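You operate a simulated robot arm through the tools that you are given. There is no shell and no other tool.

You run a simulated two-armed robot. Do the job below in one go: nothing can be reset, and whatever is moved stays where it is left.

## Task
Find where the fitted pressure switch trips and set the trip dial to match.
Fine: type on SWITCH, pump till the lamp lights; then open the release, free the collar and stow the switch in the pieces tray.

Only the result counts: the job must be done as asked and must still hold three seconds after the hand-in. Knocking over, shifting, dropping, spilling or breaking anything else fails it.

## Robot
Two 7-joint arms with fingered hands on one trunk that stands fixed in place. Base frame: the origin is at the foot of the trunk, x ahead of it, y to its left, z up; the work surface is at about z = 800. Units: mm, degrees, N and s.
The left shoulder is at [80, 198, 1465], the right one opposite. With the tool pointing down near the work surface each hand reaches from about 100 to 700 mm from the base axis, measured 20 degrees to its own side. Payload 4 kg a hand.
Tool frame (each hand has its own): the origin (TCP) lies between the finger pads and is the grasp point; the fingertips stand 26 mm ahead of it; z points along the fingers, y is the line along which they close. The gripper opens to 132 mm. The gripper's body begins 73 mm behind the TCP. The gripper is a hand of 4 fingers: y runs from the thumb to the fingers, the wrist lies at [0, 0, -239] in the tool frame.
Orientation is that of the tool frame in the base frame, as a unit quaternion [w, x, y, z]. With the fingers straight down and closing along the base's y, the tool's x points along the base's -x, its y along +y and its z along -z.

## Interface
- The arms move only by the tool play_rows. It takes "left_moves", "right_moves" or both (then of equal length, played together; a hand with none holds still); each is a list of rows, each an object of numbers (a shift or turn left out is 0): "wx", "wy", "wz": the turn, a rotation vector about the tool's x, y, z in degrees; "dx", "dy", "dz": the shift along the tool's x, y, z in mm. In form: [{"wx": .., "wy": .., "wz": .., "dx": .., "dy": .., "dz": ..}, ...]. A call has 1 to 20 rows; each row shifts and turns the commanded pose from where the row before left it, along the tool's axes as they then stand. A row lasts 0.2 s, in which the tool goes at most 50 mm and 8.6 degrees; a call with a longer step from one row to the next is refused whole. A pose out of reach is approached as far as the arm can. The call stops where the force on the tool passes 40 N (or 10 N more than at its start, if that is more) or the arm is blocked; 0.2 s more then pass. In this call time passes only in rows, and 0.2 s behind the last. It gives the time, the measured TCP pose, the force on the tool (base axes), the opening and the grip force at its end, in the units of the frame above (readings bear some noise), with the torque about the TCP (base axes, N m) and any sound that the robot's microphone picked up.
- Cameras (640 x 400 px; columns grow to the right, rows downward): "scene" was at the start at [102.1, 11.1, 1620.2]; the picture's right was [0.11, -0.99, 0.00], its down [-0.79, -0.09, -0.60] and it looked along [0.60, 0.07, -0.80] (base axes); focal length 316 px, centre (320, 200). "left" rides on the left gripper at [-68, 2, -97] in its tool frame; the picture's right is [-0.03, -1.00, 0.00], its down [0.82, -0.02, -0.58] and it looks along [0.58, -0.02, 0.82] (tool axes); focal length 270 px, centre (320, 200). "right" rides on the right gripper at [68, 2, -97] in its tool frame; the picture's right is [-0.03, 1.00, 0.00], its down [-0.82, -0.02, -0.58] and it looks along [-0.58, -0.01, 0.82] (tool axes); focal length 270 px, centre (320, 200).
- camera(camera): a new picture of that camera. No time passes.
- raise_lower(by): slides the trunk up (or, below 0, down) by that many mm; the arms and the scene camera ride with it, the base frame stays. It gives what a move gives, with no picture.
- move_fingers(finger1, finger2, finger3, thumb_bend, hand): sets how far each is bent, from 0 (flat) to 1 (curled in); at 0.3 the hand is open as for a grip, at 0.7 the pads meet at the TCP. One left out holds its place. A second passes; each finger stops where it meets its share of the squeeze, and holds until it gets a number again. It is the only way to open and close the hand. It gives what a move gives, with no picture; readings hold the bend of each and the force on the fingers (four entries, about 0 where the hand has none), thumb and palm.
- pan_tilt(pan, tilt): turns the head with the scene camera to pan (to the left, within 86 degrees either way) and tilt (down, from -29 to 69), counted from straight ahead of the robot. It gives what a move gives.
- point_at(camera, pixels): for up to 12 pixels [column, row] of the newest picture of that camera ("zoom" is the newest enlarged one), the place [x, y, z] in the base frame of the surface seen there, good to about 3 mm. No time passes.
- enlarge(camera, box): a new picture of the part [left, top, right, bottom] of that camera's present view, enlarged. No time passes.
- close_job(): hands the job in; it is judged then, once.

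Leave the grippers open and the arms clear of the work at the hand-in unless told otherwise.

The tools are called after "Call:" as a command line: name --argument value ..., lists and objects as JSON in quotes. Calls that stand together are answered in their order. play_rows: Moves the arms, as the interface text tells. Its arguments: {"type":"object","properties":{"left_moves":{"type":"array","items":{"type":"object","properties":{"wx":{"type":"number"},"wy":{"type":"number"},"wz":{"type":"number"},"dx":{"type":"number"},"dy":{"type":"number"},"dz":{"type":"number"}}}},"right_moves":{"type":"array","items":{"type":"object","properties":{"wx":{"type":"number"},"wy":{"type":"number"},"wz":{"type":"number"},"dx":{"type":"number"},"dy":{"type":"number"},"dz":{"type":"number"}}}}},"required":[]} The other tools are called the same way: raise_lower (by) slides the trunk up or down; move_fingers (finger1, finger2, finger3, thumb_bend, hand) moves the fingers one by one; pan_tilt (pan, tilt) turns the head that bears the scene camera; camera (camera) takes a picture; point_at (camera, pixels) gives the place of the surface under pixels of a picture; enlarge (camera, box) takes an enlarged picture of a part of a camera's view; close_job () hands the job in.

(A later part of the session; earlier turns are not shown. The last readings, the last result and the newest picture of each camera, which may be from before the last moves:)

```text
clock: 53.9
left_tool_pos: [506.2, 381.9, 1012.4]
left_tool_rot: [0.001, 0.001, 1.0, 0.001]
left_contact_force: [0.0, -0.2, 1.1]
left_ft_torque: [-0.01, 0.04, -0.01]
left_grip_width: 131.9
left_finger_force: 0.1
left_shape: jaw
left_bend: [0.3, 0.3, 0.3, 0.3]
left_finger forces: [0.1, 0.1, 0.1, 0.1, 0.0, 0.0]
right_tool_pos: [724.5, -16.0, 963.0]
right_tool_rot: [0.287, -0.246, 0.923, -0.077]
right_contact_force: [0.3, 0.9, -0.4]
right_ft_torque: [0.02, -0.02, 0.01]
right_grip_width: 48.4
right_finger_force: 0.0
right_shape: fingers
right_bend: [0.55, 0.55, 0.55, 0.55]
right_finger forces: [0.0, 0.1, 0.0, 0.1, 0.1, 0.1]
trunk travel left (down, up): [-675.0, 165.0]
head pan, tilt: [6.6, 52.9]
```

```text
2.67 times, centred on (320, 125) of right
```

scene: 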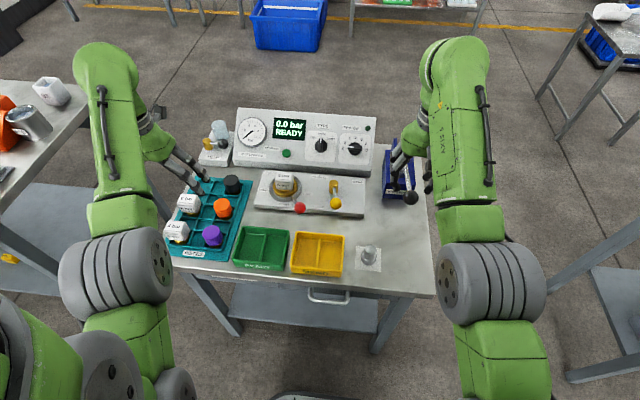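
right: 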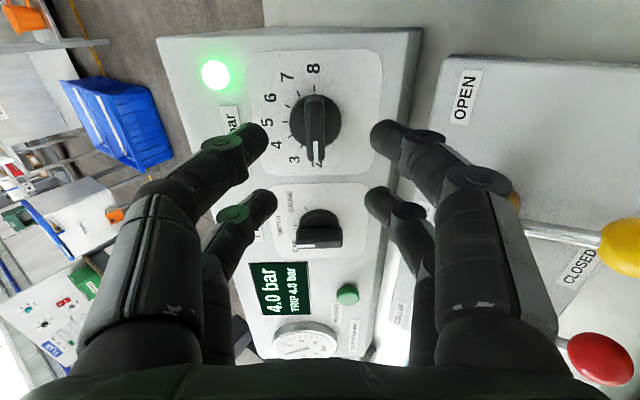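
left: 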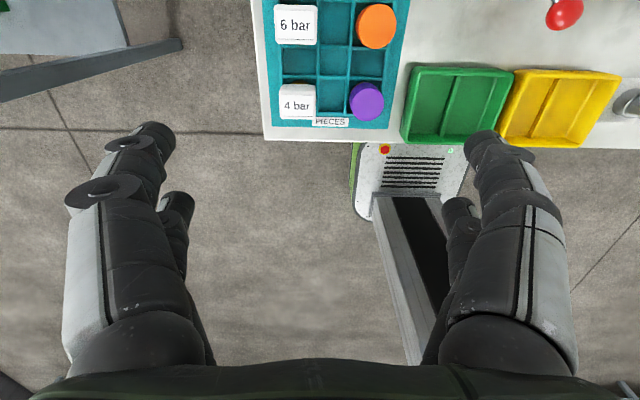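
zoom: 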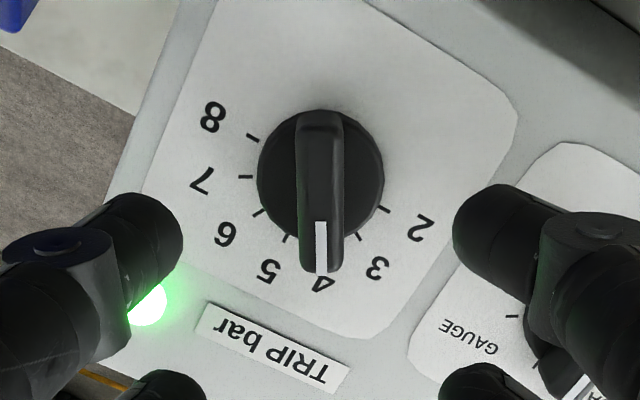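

The dial points at 4. Now the release: I'll straighten the right hand, move it above the yellow ball near (595, 25), and look.

Call:
play_rows --right_moves '[{"wz": 7.43}, {"wz": 7.43}, {"wz": 7.43}, {"wz": 7.43}, {"dx": 27, "dy": 10, "dz": -20}, {"dx": 27, "dy": 10, "dz": -18}, {"dx": 27, "dy": 10, "dz": -18}, {"dx": 27, "dy": 11, "dz": -18}, {"wy": 6.92}, {"wy": 6.92}, {"wy": 6.92}, {"wy": 6.92}, {"wy": 6.92}, {"dz": 0}]'

Call:
move_fingers --hand "right" --finger1 0.5 --finger2 0.5 --finger3 0.5 --thumb_bend 0.5

Call:
camera --camera "right"

Call:
enlarge --camera "scene" --box '[225, 100, 425, 225]'

```text
clock: 56.9
left_tool_pos: [506.3, 382.1, 1012.6]
left_tool_rot: [0.001, 0.001, 1.0, 0.001]
left_contact_force: [-0.6, -0.8, -0.5]
left_ft_torque: [-0.02, -0.01, 0.02]
left_grip_width: 132.0
left_finger_force: 0.1
left_shape: jaw
left_bend: [0.3, 0.3, 0.3, 0.3]
left_finger forces: [0.1, 0.0, 0.0, 0.1, 0.1, 0.0]
right_tool_pos: [592.5, 23.3, 963.7]
right_tool_rot: [0.0, -0.002, 1.0, -0.001]
right_contact_force: [0.2, -0.5, 1.3]
right_ft_torque: [0.0, -0.03, 0.02]
right_grip_width: 48.6
right_finger_force: 0.0
right_shape: fingers
right_bend: [0.55, 0.55, 0.55, 0.55]
right_finger forces: [0.1, 0.0, 0.0, 0.0, 0.0, 0.0]
trunk travel left (down, up): [-675.0, 165.0]
head pan, tilt: [6.6, 52.9]
```

```text
clock: 57.9
left_tool_pos: [506.6, 382.4, 1012.6]
left_tool_rot: [-0.001, 0.001, 1.0, 0.0]
left_contact_force: [-0.7, 0.2, -0.2]
left_ft_torque: [-0.02, 0.02, 0.03]
left_grip_width: 132.0
left_finger_force: 0.0
left_shape: jaw
left_bend: [0.3, 0.3, 0.3, 0.3]
left_finger forces: [0.0, 0.0, 0.0, 0.0, 0.0, 0.1]
right_tool_pos: [592.5, 22.9, 963.7]
right_tool_rot: [-0.001, -0.002, 1.0, -0.002]
right_contact_force: [0.2, -0.1, 0.0]
right_ft_torque: [-0.02, 0.0, 0.01]
right_grip_width: 65.3
right_finger_force: 0.0
right_shape: fingers
right_bend: [0.5, 0.5, 0.5, 0.5]
right_finger forces: [0.1, 0.0, 0.0, 0.1, 0.0, 0.0]
trunk travel left (down, up): [-675.0, 165.0]
head pan, tilt: [6.6, 52.9]
```

```text
taken
```

right: 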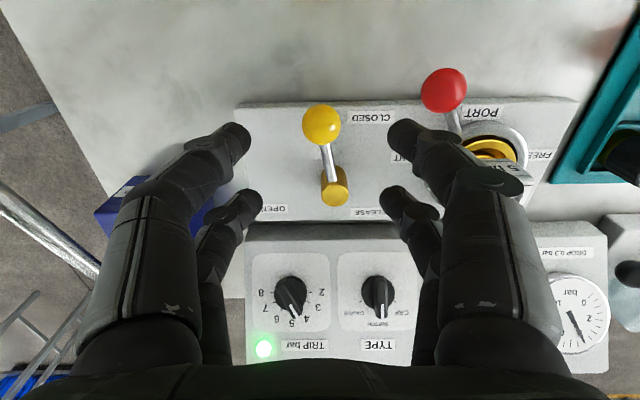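

```text
3.20 times, centred on (325, 162) of scene
```

zoom: 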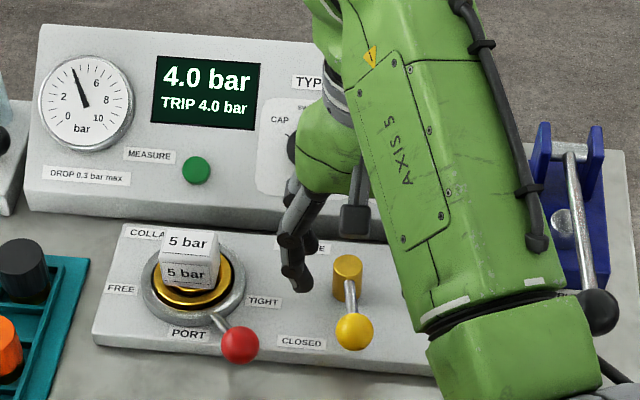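

Call:
point_at --camera "right" --pixels '[[321, 124], [321, 108], [305, 124], [338, 124], [334, 172], [336, 195], [328, 155], [443, 90], [454, 118], [427, 90], [250, 150], [360, 118]]'

Call:
enlarge --camera "right" --box '[230, 50, 550, 230]'

```text
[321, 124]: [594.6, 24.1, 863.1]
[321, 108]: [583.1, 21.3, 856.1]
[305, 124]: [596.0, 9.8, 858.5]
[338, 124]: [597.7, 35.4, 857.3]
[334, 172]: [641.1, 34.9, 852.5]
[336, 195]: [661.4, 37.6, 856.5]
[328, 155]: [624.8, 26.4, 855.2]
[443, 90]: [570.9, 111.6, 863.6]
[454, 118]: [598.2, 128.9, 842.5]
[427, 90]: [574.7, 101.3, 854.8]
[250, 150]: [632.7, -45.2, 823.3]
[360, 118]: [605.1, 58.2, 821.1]
```

```text
2.00 times, centred on (390, 140) of right
```

zoom: 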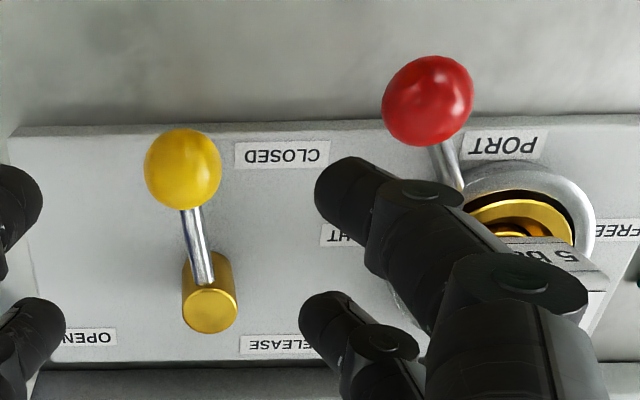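

The yellow ball centre is about (599.5, 24, 849) with its pivot at (660, 35), so the lever points to about 190°. I'll descend over it with the fingers straddling, keeping the tips ~7 mm above the plate.

Call:
play_rows --right_moves '[{"dx": -6.5, "dy": 1, "wz": -5}, {"wz": -5, "dz": 20}, {"dz": 30}, {"dz": 30}, {"dz": 28}, {"dz": 0}]'

Call:
camera --camera "right"

```text
clock: 59.3
left_tool_pos: [507.6, 381.9, 1012.1]
left_tool_rot: [0.001, 0.001, 1.0, 0.001]
left_contact_force: [0.3, 0.0, 1.1]
left_ft_torque: [0.02, -0.02, 0.01]
left_grip_width: 132.0
left_finger_force: 0.0
left_shape: jaw
left_bend: [0.3, 0.3, 0.3, 0.3]
left_finger forces: [0.0, 0.0, 0.1, 0.0, 0.0, 0.1]
right_tool_pos: [599.3, 24.7, 855.4]
right_tool_rot: [0.001, -0.088, 0.996, -0.001]
right_contact_force: [0.4, 0.7, 0.4]
right_ft_torque: [0.0, 0.02, 0.03]
right_grip_width: 65.3
right_finger_force: 0.0
right_shape: fingers
right_bend: [0.5, 0.5, 0.5, 0.5]
right_finger forces: [0.0, 0.0, 0.1, 0.0, 0.0, 0.0]
trunk travel left (down, up): [-675.0, 165.0]
head pan, tilt: [6.6, 52.9]
```

```text
taken
```

right: 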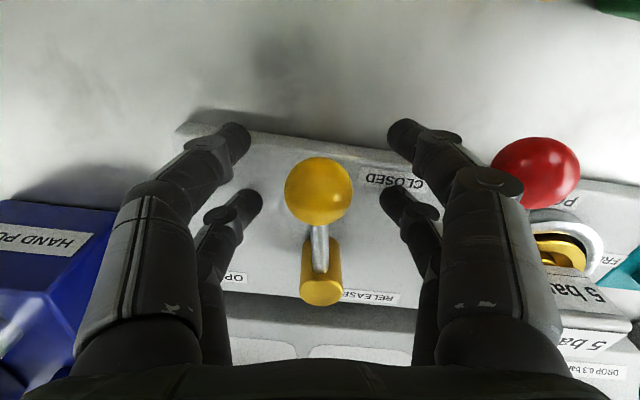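

The ball is centred and the lever aligned with the hand. I'll close the fingers snugly.

Call:
move_fingers --hand "right" --finger1 0.66 --finger2 0.66 --finger3 0.66 --thumb_bend 0.66

Call:
camera --camera "right"

```text
clock: 60.3
left_tool_pos: [507.3, 381.3, 1011.7]
left_tool_rot: [0.001, 0.001, 1.0, 0.001]
left_contact_force: [0.3, 0.2, 0.2]
left_ft_torque: [-0.02, -0.01, 0.01]
left_grip_width: 131.8
left_finger_force: 0.1
left_shape: jaw
left_bend: [0.3, 0.3, 0.3, 0.3]
left_finger forces: [0.0, 0.1, 0.0, 0.1, 0.1, 0.0]
right_tool_pos: [600.8, 23.6, 855.5]
right_tool_rot: [0.0, -0.088, 0.996, -0.002]
right_contact_force: [0.2, -0.5, 0.7]
right_ft_torque: [-0.04, -0.02, -0.03]
right_grip_width: 13.6
right_finger_force: 0.1
right_shape: fingers
right_bend: [0.66, 0.66, 0.66, 0.66]
right_finger forces: [0.1, 0.1, 0.1, 0.0, 0.0, 0.1]
trunk travel left (down, up): [-675.0, 165.0]
head pan, tilt: [6.6, 52.9]
```

```text
taken
```

right: 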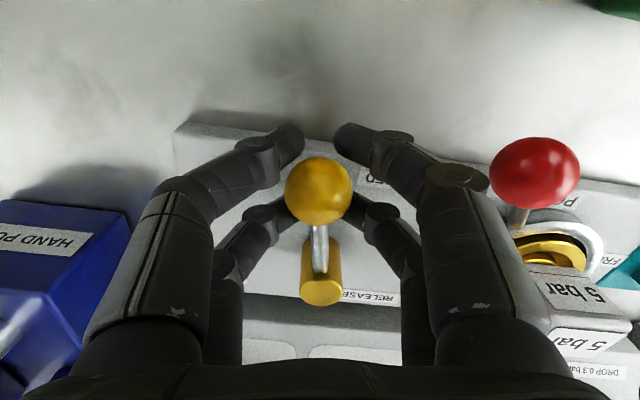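

The ball is caged. I'll swing it about the pivot towards OPEN, 45° first.

Call:
play_rows --right_moves '[{"wz": -7.5, "dx": -0.5, "dy": -8.1}, {"wz": -7.5, "dx": -0.5, "dy": -8.1}, {"wz": -7.5, "dx": -0.5, "dy": -8.1}, {"wz": -7.5, "dx": -0.5, "dy": -8.1}, {"wz": -7.5, "dx": -0.5, "dy": -8.1}, {"wz": -7.5, "dx": -0.5, "dy": -8.1}, {"dz": 0}]'

Call:
camera --camera "right"

Call:
enlarge --camera "scene" --box '[225, 100, 425, 225]'

```text
clock: 61.9
left_tool_pos: [508.6, 381.0, 1013.5]
left_tool_rot: [0.0, 0.001, 1.0, 0.001]
left_contact_force: [-0.1, 0.2, -0.6]
left_ft_torque: [0.04, 0.01, 0.03]
left_grip_width: 131.8
left_finger_force: 0.0
left_shape: jaw
left_bend: [0.3, 0.3, 0.3, 0.3]
left_finger forces: [0.0, 0.0, 0.0, 0.0, 0.1, 0.1]
right_tool_pos: [625.2, -16.7, 855.5]
right_tool_rot: [0.0, -0.463, 0.886, -0.001]
right_contact_force: [-0.3, 0.9, 0.4]
right_ft_torque: [0.0, -0.01, -0.01]
right_grip_width: 13.9
right_finger_force: 0.5
right_shape: fingers
right_bend: [0.66, 0.65, 0.66, 0.66]
right_finger forces: [0.4, 0.7, 0.0, 0.0, 0.0, 0.0]
trunk travel left (down, up): [-675.0, 165.0]
head pan, tilt: [6.6, 52.9]
```

```text
taken
```

right: 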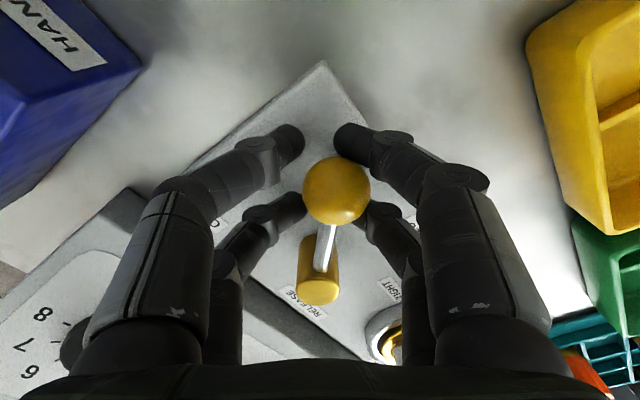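

```text
3.20 times, centred on (325, 162) of scene
```

zoom: 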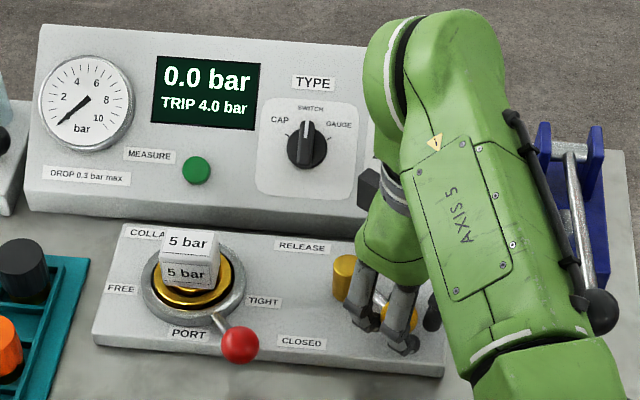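

Pressure has dropped to 0.0 bar. I'll go on swinging to fully OPEN.

Call:
play_rows --right_moves '[{"wz": -7.5, "dx": -0.5, "dy": -8.1}, {"wz": -7.5, "dx": -0.5, "dy": -8.1}, {"wz": -7.5, "dx": -0.5, "dy": -8.1}, {"wz": -7.5, "dx": -0.5, "dy": -8.1}, {"wz": -7.5, "dx": -0.5, "dy": -8.1}, {"dz": 0}]'

Call:
camera --camera "right"

Call:
enlarge --camera "scene" --box '[225, 100, 425, 225]'

```text
clock: 63.3
left_tool_pos: [505.8, 381.4, 1013.5]
left_tool_rot: [0.001, 0.001, 1.0, 0.001]
left_contact_force: [0.1, -0.1, 0.0]
left_ft_torque: [-0.02, 0.02, -0.01]
left_grip_width: 131.8
left_finger_force: 0.1
left_shape: jaw
left_bend: [0.3, 0.3, 0.3, 0.3]
left_finger forces: [0.0, 0.0, 0.0, 0.0, 0.0, 0.0]
right_tool_pos: [663.3, -29.0, 856.6]
right_tool_rot: [0.0, 0.724, -0.69, 0.001]
right_contact_force: [-0.8, -1.0, -1.3]
right_ft_torque: [0.01, -0.05, 0.01]
right_grip_width: 15.1
right_finger_force: 1.3
right_shape: fingers
right_bend: [0.65, 0.65, 0.66, 0.66]
right_finger forces: [1.7, 0.7, 0.0, 0.1, 0.0, 0.1]
trunk travel left (down, up): [-675.0, 165.0]
head pan, tilt: [6.6, 52.9]
```

```text
taken
```

right: 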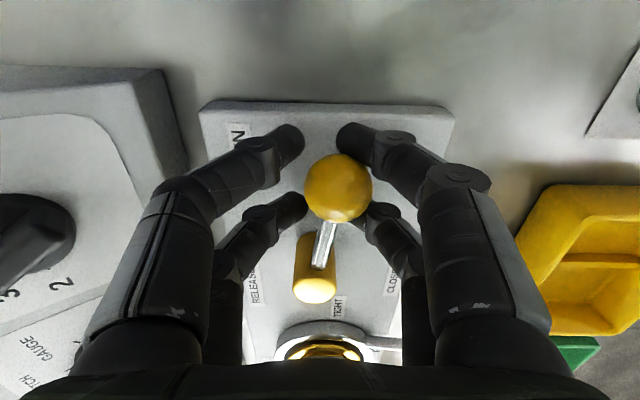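

```text
3.20 times, centred on (325, 162) of scene
```

zoom: 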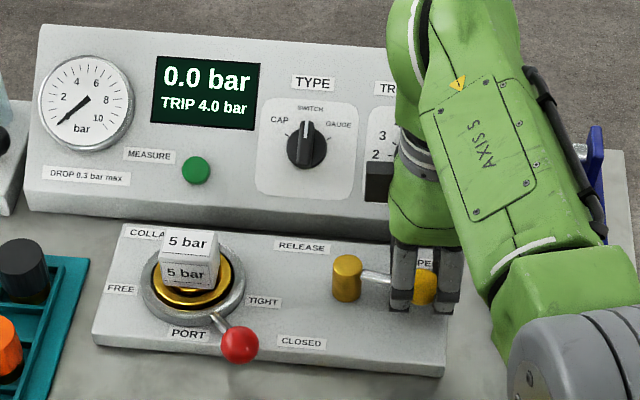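

The lever points nearly straight at OPEN. I'll give it two small rows more to reach its stop.

Call:
play_rows --right_moves '[{"wz": -5, "dx": -0.3, "dy": -5.5}, {"wz": -5, "dx": -0.3, "dy": -5.5}, {"dz": 0}]'

Call:
camera --camera "right"

```text
clock: 64.1
left_tool_pos: [506.8, 381.6, 1012.5]
left_tool_rot: [0.001, 0.0, 1.0, 0.001]
left_contact_force: [0.2, -0.9, 0.1]
left_ft_torque: [0.02, 0.01, 0.01]
left_grip_width: 132.0
left_finger_force: 0.1
left_shape: jaw
left_bend: [0.3, 0.3, 0.3, 0.3]
left_finger forces: [0.0, 0.0, 0.1, 0.0, 0.0, 0.0]
right_tool_pos: [674.7, -26.7, 855.0]
right_tool_rot: [0.001, 0.781, -0.624, 0.001]
right_contact_force: [-0.7, -3.1, -0.5]
right_ft_torque: [-0.02, -0.01, 0.07]
right_grip_width: 16.3
right_finger_force: 2.3
right_shape: fingers
right_bend: [0.64, 0.65, 0.66, 0.66]
right_finger forces: [3.8, 0.6, 0.0, 0.0, 0.1, 0.1]
trunk travel left (down, up): [-675.0, 165.0]
head pan, tilt: [6.6, 52.9]
```

```text
taken
```

right: 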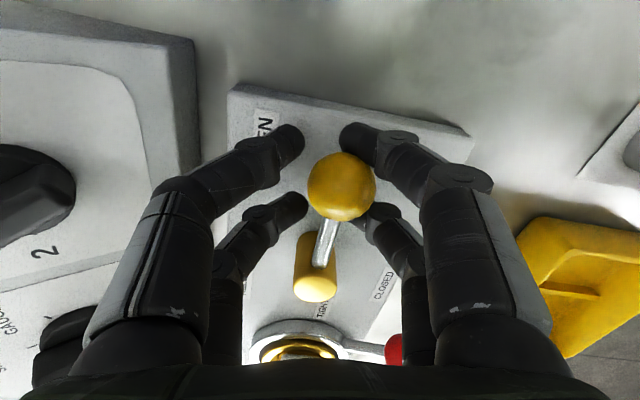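

The release is open (lever at about 275°, 85° from CLOSED) and pressure is 0. I'll open the fingers and lift straight up.

Call:
move_fingers --hand "right" --finger1 0.5 --finger2 0.5 --finger3 0.5 --thumb_bend 0.5

Call:
play_rows --right_moves '[{"dz": -20}, {"dz": -40}, {"dz": -40}, {"dz": -30}, {"wz": 8.5}, {"wz": 8.5}, {"wz": 8.5}, {"wz": 8.5}, {"wz": 8.5}, {"wz": 8.5}, {"wz": 8.5}, {"wz": 8.5}, {"wz": 8.5}, {"wz": 8.5}, {"wz": 8.5}, {"wz": 8.5}, {"dz": 0}]'

Call:
enlarge --camera "scene" --box '[225, 100, 425, 225]'

Call:
camera --camera "right"

```text
clock: 65.1
left_tool_pos: [506.6, 382.3, 1012.5]
left_tool_rot: [0.0, 0.001, 1.0, 0.002]
left_contact_force: [0.9, 0.6, 0.7]
left_ft_torque: [-0.01, -0.02, 0.01]
left_grip_width: 132.0
left_finger_force: 0.0
left_shape: jaw
left_bend: [0.3, 0.3, 0.3, 0.3]
left_finger forces: [0.1, 0.0, 0.0, 0.1, 0.1, 0.1]
right_tool_pos: [675.0, -26.4, 855.7]
right_tool_rot: [0.0, 0.78, -0.625, 0.001]
right_contact_force: [0.0, -0.1, -0.2]
right_ft_torque: [-0.01, 0.04, -0.02]
right_grip_width: 65.3
right_finger_force: 0.1
right_shape: fingers
right_bend: [0.5, 0.5, 0.5, 0.5]
right_finger forces: [0.0, 0.1, 0.0, 0.0, 0.1, 0.0]
trunk travel left (down, up): [-675.0, 165.0]
head pan, tilt: [6.6, 52.9]
```

```text
clock: 68.7
left_tool_pos: [508.2, 382.3, 1012.4]
left_tool_rot: [0.0, 0.001, 1.0, 0.001]
left_contact_force: [0.0, -0.5, -0.2]
left_ft_torque: [-0.04, 0.0, 0.02]
left_grip_width: 132.2
left_finger_force: 0.1
left_shape: jaw
left_bend: [0.3, 0.3, 0.3, 0.3]
left_finger forces: [0.0, 0.1, 0.0, 0.0, 0.0, 0.0]
right_tool_pos: [675.5, -25.2, 986.5]
right_tool_rot: [0.0, -0.005, 1.0, -0.001]
right_contact_force: [1.1, -0.2, -0.6]
right_ft_torque: [0.01, -0.01, -0.02]
right_grip_width: 65.4
right_finger_force: 0.0
right_shape: fingers
right_bend: [0.5, 0.5, 0.5, 0.5]
right_finger forces: [0.1, 0.0, 0.0, 0.0, 0.0, 0.0]
trunk travel left (down, up): [-675.0, 165.0]
head pan, tilt: [6.6, 52.9]
```

```text
3.20 times, centred on (325, 162) of scene
```

zoom: 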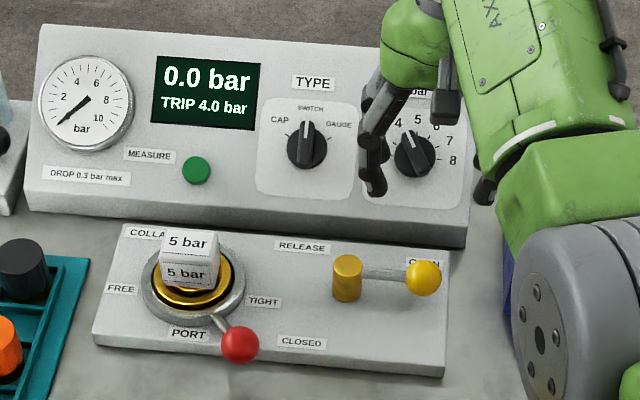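

```text
taken
```

right: 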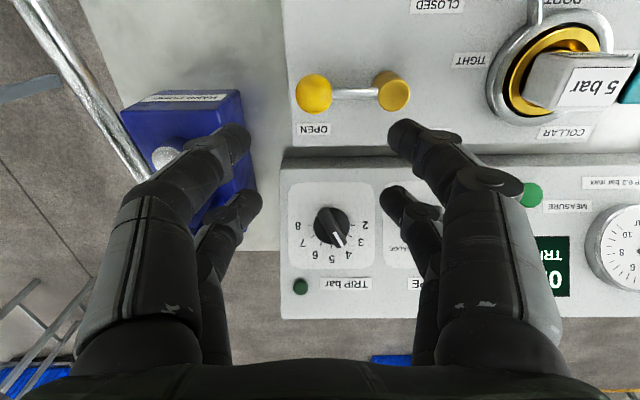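

The release is fully OPEN. I'll lift and park the right hand to the right, clear of the pump handle, then look closely at the collar and the pieces tray.

Call:
play_rows --right_moves '[{"dz": -28}, {"dz": -28}, {"dx": 15, "dy": -35}, {"dx": 15, "dy": -35}, {"dx": 15, "dy": -35}, {"dx": 15, "dy": -35}, {"dx": 15, "dy": -35}, {"dz": 0}]'

Call:
camera --camera "scene"

Call:
enlarge --camera "scene" --box '[155, 165, 315, 265]'

Call:
point_at --camera "zoom" --pixels '[[155, 95], [215, 125], [130, 140], [275, 165], [185, 225], [240, 170], [120, 270], [100, 340], [95, 280], [310, 75], [260, 85], [195, 105]]'

```text
clock: 70.5
left_tool_pos: [507.5, 382.2, 1012.6]
left_tool_rot: [-0.001, 0.001, 1.0, 0.001]
left_contact_force: [-0.4, 0.2, -0.3]
left_ft_torque: [0.0, -0.02, -0.01]
left_grip_width: 131.8
left_finger_force: 0.0
left_shape: jaw
left_bend: [0.3, 0.3, 0.3, 0.3]
left_finger forces: [0.0, 0.1, 0.0, 0.1, 0.0, 0.0]
right_tool_pos: [600.9, -198.8, 1046.0]
right_tool_rot: [0.001, -0.006, 1.0, -0.002]
right_contact_force: [0.4, -0.4, -0.1]
right_ft_torque: [-0.01, 0.0, 0.05]
right_grip_width: 65.4
right_finger_force: 0.1
right_shape: fingers
right_bend: [0.5, 0.5, 0.5, 0.5]
right_finger forces: [0.1, 0.0, 0.1, 0.0, 0.0, 0.0]
trunk travel left (down, up): [-675.0, 165.0]
head pan, tilt: [6.6, 52.9]
```

```text
taken
```

scene: 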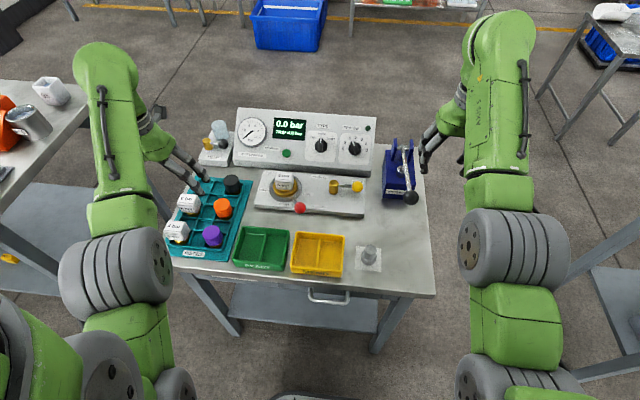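

```text
4.00 times, centred on (235, 215) of scene
```

zoom: 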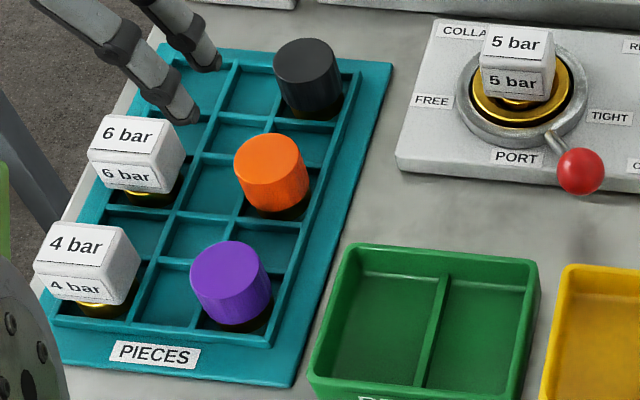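

```text
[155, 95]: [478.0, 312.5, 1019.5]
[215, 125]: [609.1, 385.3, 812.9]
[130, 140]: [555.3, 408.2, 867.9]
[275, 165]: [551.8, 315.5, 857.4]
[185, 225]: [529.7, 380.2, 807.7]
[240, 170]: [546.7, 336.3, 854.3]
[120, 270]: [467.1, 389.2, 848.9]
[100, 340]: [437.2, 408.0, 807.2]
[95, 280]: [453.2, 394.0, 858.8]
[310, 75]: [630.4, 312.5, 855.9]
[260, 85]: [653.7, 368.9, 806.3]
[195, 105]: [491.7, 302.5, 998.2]
```

The tray looks like a 3×5 grid: caps in the right column, 4 bar and 6 bar switches in the left one. I'll bring the left hand over the red collar ball, which also uncovers the tray.

Call:
play_rows --left_moves '[{"dz": -20, "dx": -10, "dy": -30}, {"dx": -12, "dy": -39}, {"dx": -12, "dy": -39}, {"dx": -12, "dy": -39}, {"dx": -12, "dy": -39}, {"dx": -12, "dy": -39}, {"dx": 0, "dy": -38}, {"dz": 30}, {"dz": 30}, {"dz": 0}]'

Call:
move_fingers --hand "left" --finger1 0.5 --finger2 0.5 --finger3 0.5 --thumb_bend 0.5

Call:
camera --camera "left"

Call:
camera --camera "scene"

Call:
enlarge --camera "scene" --box '[155, 165, 315, 265]'

```text
clock: 72.7
left_tool_pos: [574.8, 117.0, 972.9]
left_tool_rot: [0.001, 0.0, 1.0, 0.001]
left_contact_force: [0.4, -0.3, 0.6]
left_ft_torque: [0.01, -0.01, 0.0]
left_grip_width: 131.9
left_finger_force: 0.2
left_shape: jaw
left_bend: [0.3, 0.3, 0.3, 0.3]
left_finger forces: [0.0, 0.0, 0.1, 0.0, 0.1, 0.0]
right_tool_pos: [600.9, -199.8, 1045.3]
right_tool_rot: [0.0, -0.006, 1.0, -0.001]
right_contact_force: [-0.4, -0.5, -1.0]
right_ft_torque: [-0.03, 0.01, -0.02]
right_grip_width: 65.4
right_finger_force: 0.1
right_shape: fingers
right_bend: [0.5, 0.5, 0.5, 0.5]
right_finger forces: [0.1, 0.0, 0.0, 0.0, 0.1, 0.0]
trunk travel left (down, up): [-675.0, 165.0]
head pan, tilt: [6.6, 52.9]
```

```text
clock: 73.7
left_tool_pos: [576.2, 119.3, 971.7]
left_tool_rot: [0.0, 0.001, 1.0, 0.001]
left_contact_force: [-0.2, -0.7, -0.8]
left_ft_torque: [-0.01, -0.01, 0.01]
left_grip_width: 66.4
left_finger_force: 0.0
left_shape: fingers
left_bend: [0.5, 0.5, 0.5, 0.5]
left_finger forces: [0.0, 0.1, 0.0, 0.1, 0.0, 0.1]
right_tool_pos: [600.9, -200.0, 1044.9]
right_tool_rot: [0.0, -0.006, 1.0, -0.002]
right_contact_force: [1.4, -0.1, 0.1]
right_ft_torque: [-0.01, -0.04, 0.0]
right_grip_width: 65.6
right_finger_force: 0.0
right_shape: fingers
right_bend: [0.5, 0.5, 0.5, 0.5]
right_finger forces: [0.0, 0.0, 0.0, 0.0, 0.1, 0.0]
trunk travel left (down, up): [-675.0, 165.0]
head pan, tilt: [6.6, 52.9]
```

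```text
taken
```

left: 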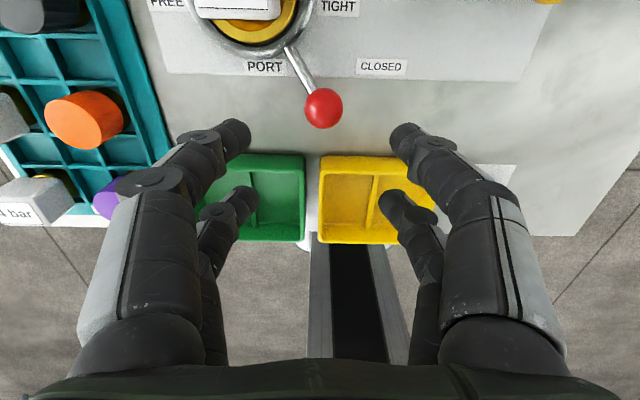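

```text
taken
```

scene: 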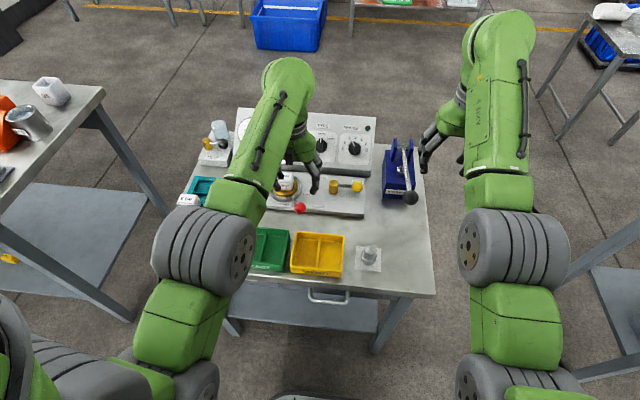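

```text
4.00 times, centred on (235, 215) of scene
```

zoom: 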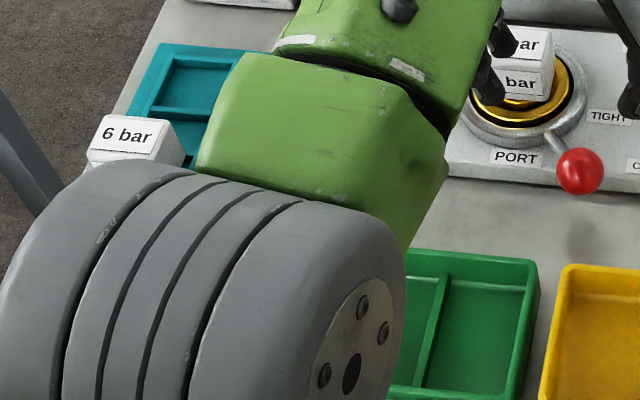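

The left forearm now blocks part of the scene camera. I'll check how high its elbow is, and measure the collar lever in the left wrist view.

Call:
point_at --camera "scene" --pixels '[[200, 250], [240, 255], [240, 205], [165, 330], [270, 130]]'

Call:
point_at --camera "left" --pixels '[[323, 108], [323, 92], [306, 108], [340, 108], [300, 70], [290, 52], [220, 40], [300, 15], [265, 62], [240, 8], [395, 68]]'

Call:
enlarge --camera "left" --box '[180, 0, 420, 150]'

```text
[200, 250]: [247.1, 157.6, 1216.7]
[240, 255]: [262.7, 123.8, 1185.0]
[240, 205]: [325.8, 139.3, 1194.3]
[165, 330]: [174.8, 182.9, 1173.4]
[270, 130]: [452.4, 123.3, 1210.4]
```

```text
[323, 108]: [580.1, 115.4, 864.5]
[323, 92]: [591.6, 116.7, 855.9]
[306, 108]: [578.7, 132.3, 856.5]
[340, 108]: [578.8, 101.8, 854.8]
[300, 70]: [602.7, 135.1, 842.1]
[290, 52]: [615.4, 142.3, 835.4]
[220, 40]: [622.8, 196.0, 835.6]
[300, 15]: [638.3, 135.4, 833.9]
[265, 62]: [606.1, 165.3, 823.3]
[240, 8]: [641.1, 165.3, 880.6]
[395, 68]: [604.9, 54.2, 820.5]
```

```text
2.67 times, centred on (300, 75) of left
```

zoom: 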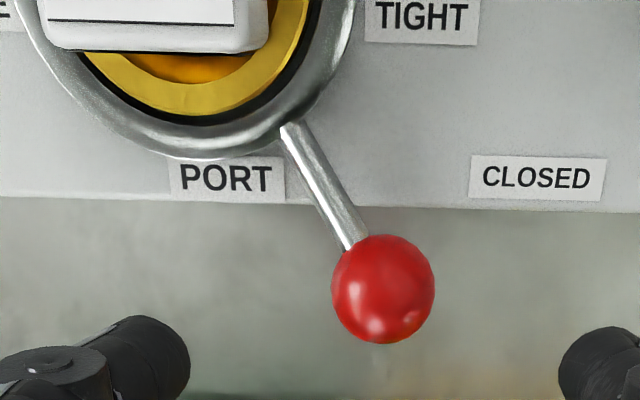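

The elbow is well clear (over x≈250, z≈1190). The red ball centre is about (575.7, 115, 850.5), the collar centre about (645, 168), so the lever is at 217° with radius 87. I'll align the left hand with the lever (-37° about its axis) and descend around the ball.

Call:
play_rows --left_moves '[{"dy": -4.3, "dx": 0.5}, {"wz": -7.5}, {"wz": -7.5}, {"wz": -7.5}, {"wz": -7.5}, {"wz": -7.5}, {"dz": 30}, {"dz": 30}, {"dz": 30}, {"dz": 24}, {"dz": 0}]'

Call:
camera --camera "left"

```text
clock: 75.7
left_tool_pos: [596.2, 154.7, 864.3]
left_tool_rot: [0.015, -0.321, 0.947, -0.007]
left_contact_force: [-4.1, -2.0, 11.7]
left_ft_torque: [-0.29, -0.34, -0.15]
left_grip_width: 65.4
left_finger_force: 5.4
left_shape: fingers
left_bend: [0.5, 0.5, 0.5, 0.5]
left_finger forces: [0.0, 0.0, 0.1, 0.0, 11.3, 0.0]
left hand out of reach, approached as far as the arm can: row 5, 6
right_tool_pos: [596.7, -199.8, 1047.6]
right_tool_rot: [0.0, -0.006, 1.0, -0.001]
right_contact_force: [0.0, -0.6, 0.0]
right_ft_torque: [-0.02, -0.04, 0.01]
right_grip_width: 65.5
right_finger_force: 0.0
right_shape: fingers
right_bend: [0.5, 0.5, 0.5, 0.5]
right_finger forces: [0.0, 0.0, 0.0, 0.1, 0.1, 0.0]
trunk travel left (down, up): [-675.0, 165.0]
head pan, tilt: [6.6, 52.9]
stopped in row 9 (left hand): the force on the tool passed its limit at 55 N (the readings are from after the stop); the commanded pose is now the measured one
```

```text
taken
```

left: 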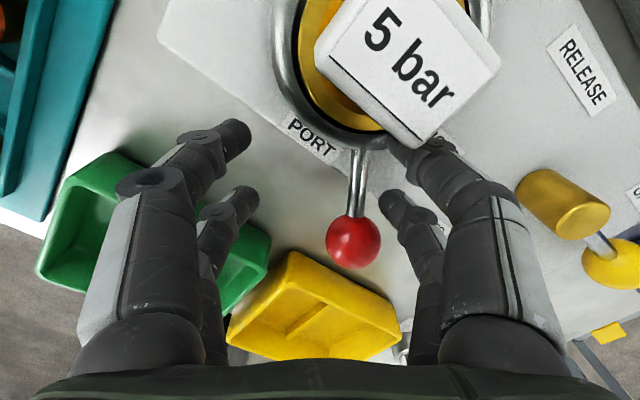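

The left arm could not hold the place while turning and drifted to (596, 155); a finger touched the collar ring and the move stopped. I'll lift straight up gently and check that nothing moved.

Call:
play_rows --left_moves '[{"dz": -10}, {"dz": -20}, {"dz": -30}, {"dz": -30}, {"dz": 0}]'

Call:
camera --camera "left"

Call:
camera --camera "scene"

```text
clock: 76.9
left_tool_pos: [599.5, 165.6, 940.9]
left_tool_rot: [0.014, -0.318, 0.948, -0.008]
left_contact_force: [0.8, 0.7, -0.3]
left_ft_torque: [0.03, -0.05, 0.03]
left_grip_width: 66.3
left_finger_force: 0.0
left_shape: fingers
left_bend: [0.5, 0.5, 0.5, 0.5]
left_finger forces: [0.1, 0.1, 0.0, 0.1, 0.0, 0.1]
left hand out of reach, approached as far as the arm can: row 4
right_tool_pos: [599.5, -199.5, 1045.8]
right_tool_rot: [0.0, -0.006, 1.0, -0.002]
right_contact_force: [0.0, 0.4, -0.3]
right_ft_torque: [-0.03, 0.04, -0.02]
right_grip_width: 65.2
right_finger_force: 0.0
right_shape: fingers
right_bend: [0.5, 0.5, 0.5, 0.5]
right_finger forces: [0.1, 0.1, 0.0, 0.0, 0.0, 0.0]
trunk travel left (down, up): [-675.0, 165.0]
head pan, tilt: [6.6, 52.9]
```

```text
taken
```

left: 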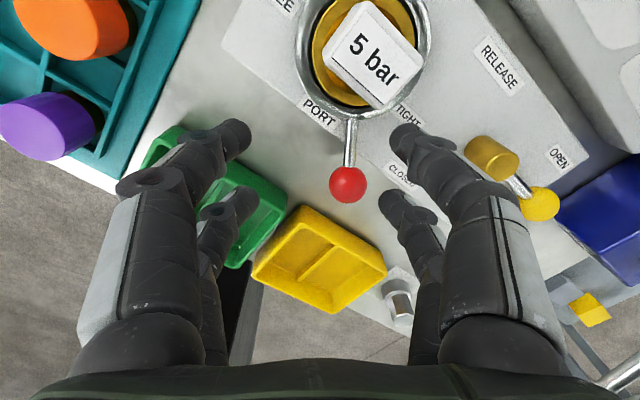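

```text
taken
```

scene: 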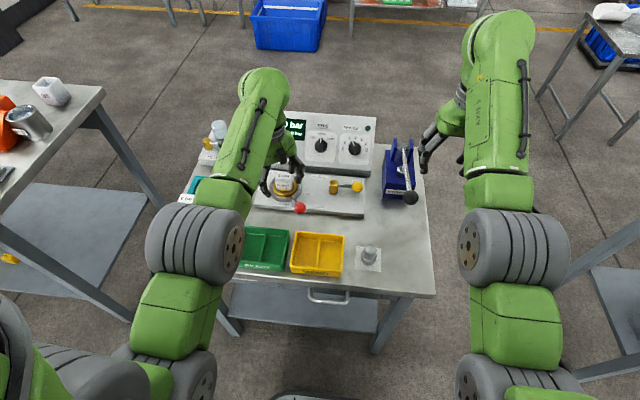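

Everything still stands. The left arm is near its limit there, so the right hand will do the collar. I'll unturn the left hand and park it to the left above the tray side.

Call:
play_rows --left_moves '[{"wz": 7.4}, {"wz": 7.4}, {"wz": 7.4}, {"wz": 7.4}, {"wz": 7.4}, {"dy": 40, "dx": 15}, {"dy": 40, "dx": 15}, {"dy": 40, "dx": 15}, {"dy": 40, "dx": 15}, {"dy": 40, "dx": 15}, {"dy": 40, "dx": 15, "dz": -25}, {"dy": 30, "dz": -30}, {"dz": -25}, {"dz": 0}]'

Call:
enlarge --camera "scene" --box '[155, 165, 315, 265]'

Call:
enlarge --camera "scene" --box '[245, 160, 325, 220]'

Call:
camera --camera "left"

```text
clock: 79.9
left_tool_pos: [504.5, 434.8, 1021.0]
left_tool_rot: [0.013, -0.003, 1.0, -0.001]
left_contact_force: [-0.2, 0.1, 0.6]
left_ft_torque: [0.0, 0.0, 0.01]
left_grip_width: 66.4
left_finger_force: 0.0
left_shape: fingers
left_bend: [0.5, 0.5, 0.5, 0.5]
left_finger forces: [0.0, 0.1, 0.0, 0.0, 0.0, 0.0]
right_tool_pos: [599.5, -199.9, 1045.8]
right_tool_rot: [0.0, -0.006, 1.0, -0.001]
right_contact_force: [-0.2, 0.4, -0.1]
right_ft_torque: [0.02, 0.01, 0.01]
right_grip_width: 65.5
right_finger_force: 0.1
right_shape: fingers
right_bend: [0.5, 0.5, 0.5, 0.5]
right_finger forces: [0.0, 0.0, 0.0, 0.1, 0.1, 0.0]
trunk travel left (down, up): [-675.0, 165.0]
head pan, tilt: [6.6, 52.9]
```

```text
4.00 times, centred on (235, 215) of scene
```

zoom: 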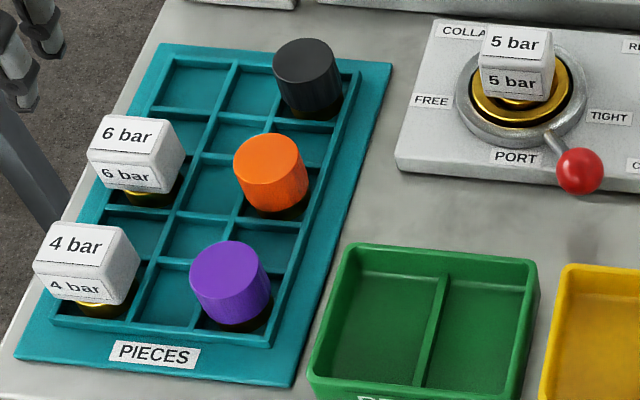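

```text
6.67 times, centred on (285, 190) of scene
```

zoom: 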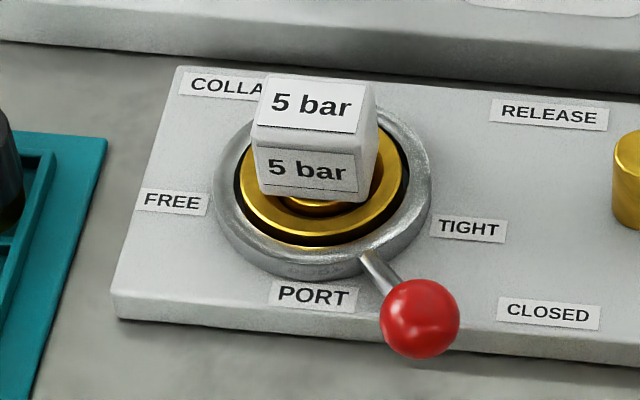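

```text
taken
```

left: 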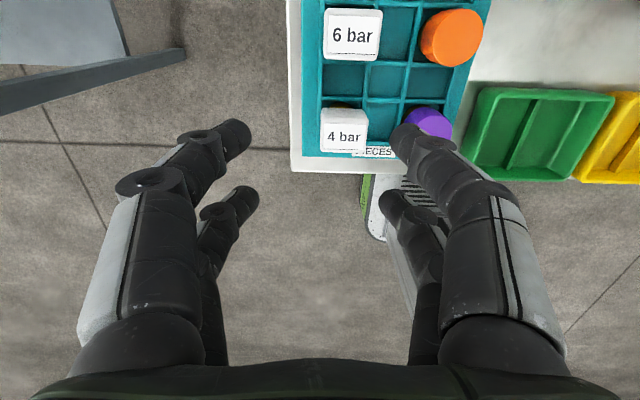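

The switch is undisturbed, and the far-left tray slot (zoom (190,80)) is empty. I'll bring the right hand over the red ball and align it to the lever in the air, checking the pose before descending.

Call:
play_rows --right_moves '[{"dy": 45}, {"dy": 45}, {"dy": 45, "dx": 4}, {"dy": 45, "dx": 5}, {"dy": 45, "dx": 5}, {"dy": 45, "dx": 5}, {"dy": 45, "dx": 5}, {"dz": 35}, {"dz": 35}, {"wz": -7.4}, {"wz": -7.4}, {"wz": -7.4}, {"wz": -7.4}, {"wz": -7.4}, {"dz": 0}]'

Call:
camera --camera "right"

```text
clock: 83.1
left_tool_pos: [504.5, 435.5, 1019.9]
left_tool_rot: [0.015, -0.003, 1.0, -0.002]
left_contact_force: [0.4, 0.3, -0.9]
left_ft_torque: [0.06, 0.02, -0.01]
left_grip_width: 66.1
left_finger_force: 0.1
left_shape: fingers
left_bend: [0.5, 0.5, 0.5, 0.5]
left_finger forces: [0.0, 0.0, 0.1, 0.0, 0.1, 0.0]
right_tool_pos: [571.9, 114.4, 974.6]
right_tool_rot: [-0.001, -0.324, 0.946, -0.002]
right_contact_force: [-0.1, -0.3, 0.0]
right_ft_torque: [-0.01, -0.02, 0.0]
right_grip_width: 65.6
right_finger_force: 0.1
right_shape: fingers
right_bend: [0.5, 0.5, 0.5, 0.5]
right_finger forces: [0.0, 0.0, 0.1, 0.0, 0.1, 0.0]
trunk travel left (down, up): [-675.0, 165.0]
head pan, tilt: [6.6, 52.9]
```

```text
taken
```

right: 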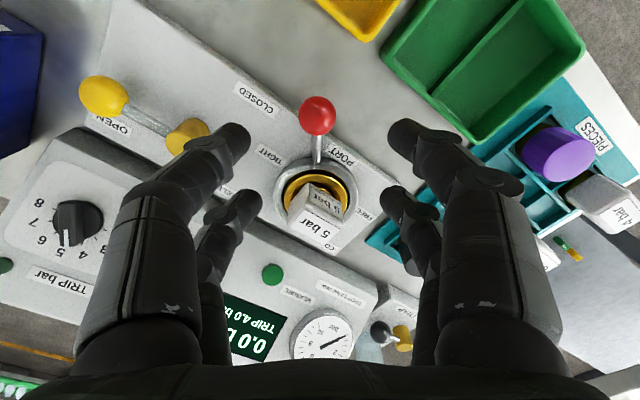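

The right hand holds the pose well at (572, 114). The ball at (317,115) shows a ~3 mm offset; I'll correct it and descend to z≈857.

Call:
play_rows --right_moves '[{"dx": -3, "dy": -2.4}, {"dz": 25}, {"dz": 25}, {"dz": 25}, {"dz": 25}, {"dz": 17}, {"dz": 0}]'

Call:
camera --camera "right"

```text
clock: 84.7
left_tool_pos: [505.2, 436.0, 1019.7]
left_tool_rot: [0.014, -0.005, 1.0, -0.001]
left_contact_force: [-0.3, 0.2, 0.5]
left_ft_torque: [0.0, 0.04, 0.0]
left_grip_width: 66.3
left_finger_force: 0.2
left_shape: fingers
left_bend: [0.5, 0.5, 0.5, 0.5]
left_finger forces: [0.0, 0.0, 0.0, 0.0, 0.1, 0.0]
right_tool_pos: [577.4, 115.2, 857.9]
right_tool_rot: [0.0, -0.323, 0.946, -0.001]
right_contact_force: [0.1, 0.1, 0.1]
right_ft_torque: [-0.03, 0.02, 0.0]
right_grip_width: 65.5
right_finger_force: 0.1
right_shape: fingers
right_bend: [0.5, 0.5, 0.5, 0.5]
right_finger forces: [0.0, 0.0, 0.0, 0.0, 0.0, 0.1]
trunk travel left (down, up): [-675.0, 165.0]
head pan, tilt: [6.6, 52.9]
```

```text
taken
```

right: 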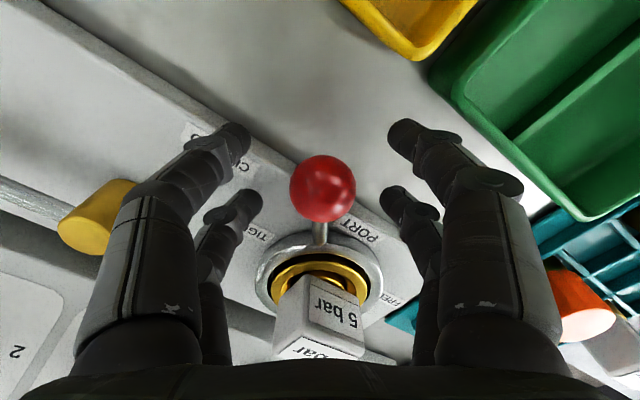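

The ball is centred. Before swinging I'll check how close the green tray is to the hand's path.

Call:
point_at --camera "right" --pixels '[[440, 70], [470, 110], [520, 155], [565, 205], [460, 20], [410, 55], [600, 215]]'

Call:
move_fingers --hand "right" --finger1 0.66 --finger2 0.66 --finger3 0.66 --thumb_bend 0.66

Call:
camera --camera "right"

```text
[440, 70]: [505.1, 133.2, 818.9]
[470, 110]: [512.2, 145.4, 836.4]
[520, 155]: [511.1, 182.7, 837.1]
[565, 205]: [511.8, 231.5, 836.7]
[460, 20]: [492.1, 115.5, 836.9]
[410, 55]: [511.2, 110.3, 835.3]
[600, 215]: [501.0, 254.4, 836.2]
```

```text
clock: 85.7
left_tool_pos: [503.6, 435.3, 1020.0]
left_tool_rot: [0.014, -0.003, 1.0, -0.002]
left_contact_force: [0.7, -1.3, 1.1]
left_ft_torque: [0.0, -0.02, -0.02]
left_grip_width: 66.1
left_finger_force: 0.1
left_shape: fingers
left_bend: [0.5, 0.5, 0.5, 0.5]
left_finger forces: [0.0, 0.0, 0.0, 0.0, 0.1, 0.0]
right_tool_pos: [576.4, 113.7, 858.0]
right_tool_rot: [0.0, -0.323, 0.947, -0.001]
right_contact_force: [0.1, 0.3, -0.4]
right_ft_torque: [-0.03, -0.02, 0.0]
right_grip_width: 13.9
right_finger_force: 0.0
right_shape: fingers
right_bend: [0.66, 0.66, 0.66, 0.66]
right_finger forces: [0.1, 0.1, 0.0, 0.0, 0.1, 0.1]
trunk travel left (down, up): [-675.0, 165.0]
head pan, tilt: [6.6, 52.9]
```

```text
taken
```

right: 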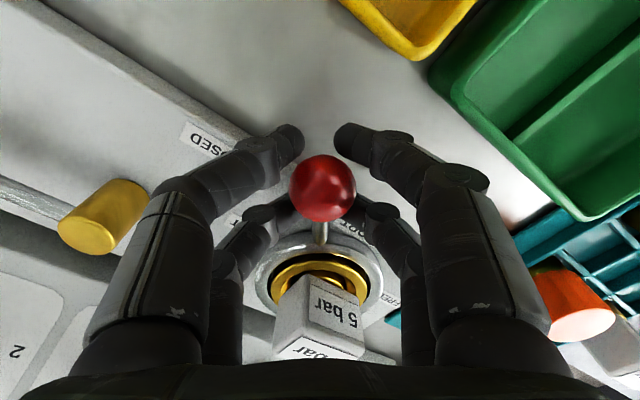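

The green tray's back edge is at x≈513, about 18 mm outside the hand's path. I'll swing the collar lever 36° towards FREE.

Call:
play_rows --right_moves '[{"wz": 6, "dx": -0.5, "dy": 9.1}, {"wz": 6, "dx": -0.5, "dy": 9.1}, {"wz": 6, "dx": -0.5, "dy": 9.1}, {"wz": 6, "dx": -0.5, "dy": 9.1}, {"wz": 6, "dx": -0.5, "dy": 9.1}, {"wz": 6, "dx": -0.5, "dy": 9.1}, {"dz": 0}]'

Call:
camera --camera "right"

Call:
enlarge --camera "scene" --box '[215, 140, 355, 240]'

```text
clock: 87.3
left_tool_pos: [505.7, 435.6, 1019.7]
left_tool_rot: [0.014, -0.004, 1.0, -0.002]
left_contact_force: [-0.4, -0.5, -0.1]
left_ft_torque: [0.01, 0.04, 0.04]
left_grip_width: 66.3
left_finger_force: 0.0
left_shape: fingers
left_bend: [0.5, 0.5, 0.5, 0.5]
left_finger forces: [0.0, 0.0, 0.0, 0.0, 0.0, 0.0]
right_tool_pos: [558.7, 164.6, 857.6]
right_tool_rot: [0.0, -0.013, 1.0, -0.003]
right_contact_force: [2.1, -0.1, 1.2]
right_ft_torque: [-0.01, -0.04, 0.0]
right_grip_width: 13.7
right_finger_force: 0.7
right_shape: fingers
right_bend: [0.66, 0.66, 0.65, 0.66]
right_finger forces: [0.0, 0.0, 1.9, 0.0, 0.0, 0.0]
trunk travel left (down, up): [-675.0, 165.0]
head pan, tilt: [6.6, 52.9]
```

```text
taken
```

right: 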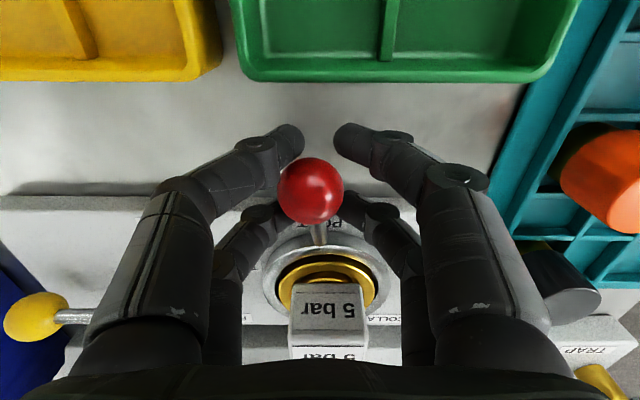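

```text
4.00 times, centred on (285, 190) of scene
```

zoom: 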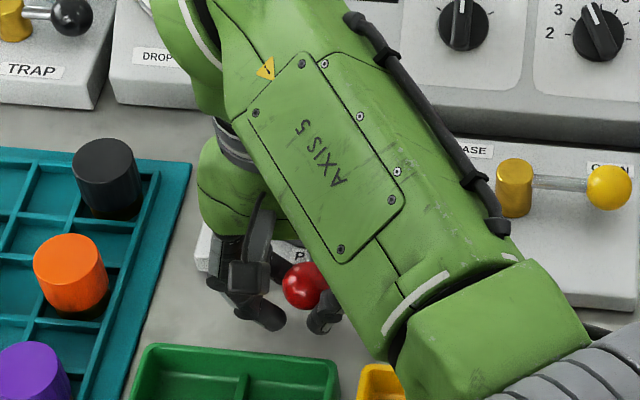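

The lever follows. I'll go on another 36°.

Call:
play_rows --right_moves '[{"wz": 6, "dx": -0.5, "dy": 9.1}, {"wz": 6, "dx": -0.5, "dy": 9.1}, {"wz": 6, "dx": -0.5, "dy": 9.1}, {"wz": 6, "dx": -0.5, "dy": 9.1}, {"wz": 6, "dx": -0.5, "dy": 9.1}, {"wz": 6, "dx": -0.5, "dy": 9.1}, {"dz": 0}]'

Call:
camera --camera "right"

```text
clock: 88.9
left_tool_pos: [506.7, 434.8, 1019.3]
left_tool_rot: [0.013, -0.004, 1.0, -0.002]
left_contact_force: [0.1, -0.1, 0.1]
left_ft_torque: [0.0, -0.02, -0.04]
left_grip_width: 66.0
left_finger_force: 0.2
left_shape: fingers
left_bend: [0.5, 0.5, 0.5, 0.5]
left_finger forces: [0.1, 0.1, 0.0, 0.0, 0.1, 0.0]
right_tool_pos: [550.5, 203.1, 865.7]
right_tool_rot: [0.0, 0.296, 0.955, -0.001]
right_contact_force: [8.1, -1.3, -0.5]
right_ft_torque: [-0.07, -0.13, -0.04]
right_grip_width: 13.6
right_finger_force: 4.1
right_shape: fingers
right_bend: [0.66, 0.6, 0.64, 0.66]
right_finger forces: [0.0, 6.0, 2.5, 0.0, 0.0, 0.1]
right hand out of reach, approached as far as the arm can: row 5, 6
trunk travel left (down, up): [-675.0, 165.0]
head pan, tilt: [6.6, 52.9]
```

```text
taken
```

right: 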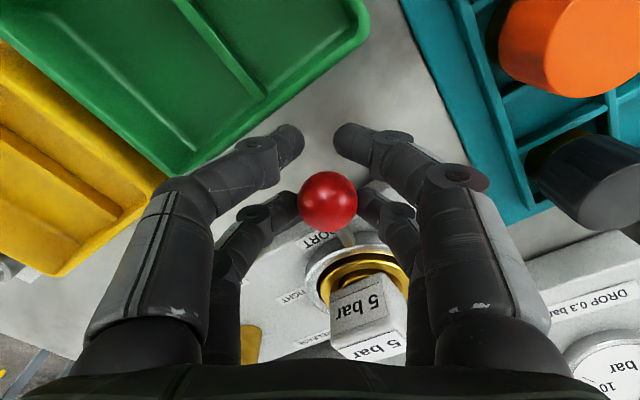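

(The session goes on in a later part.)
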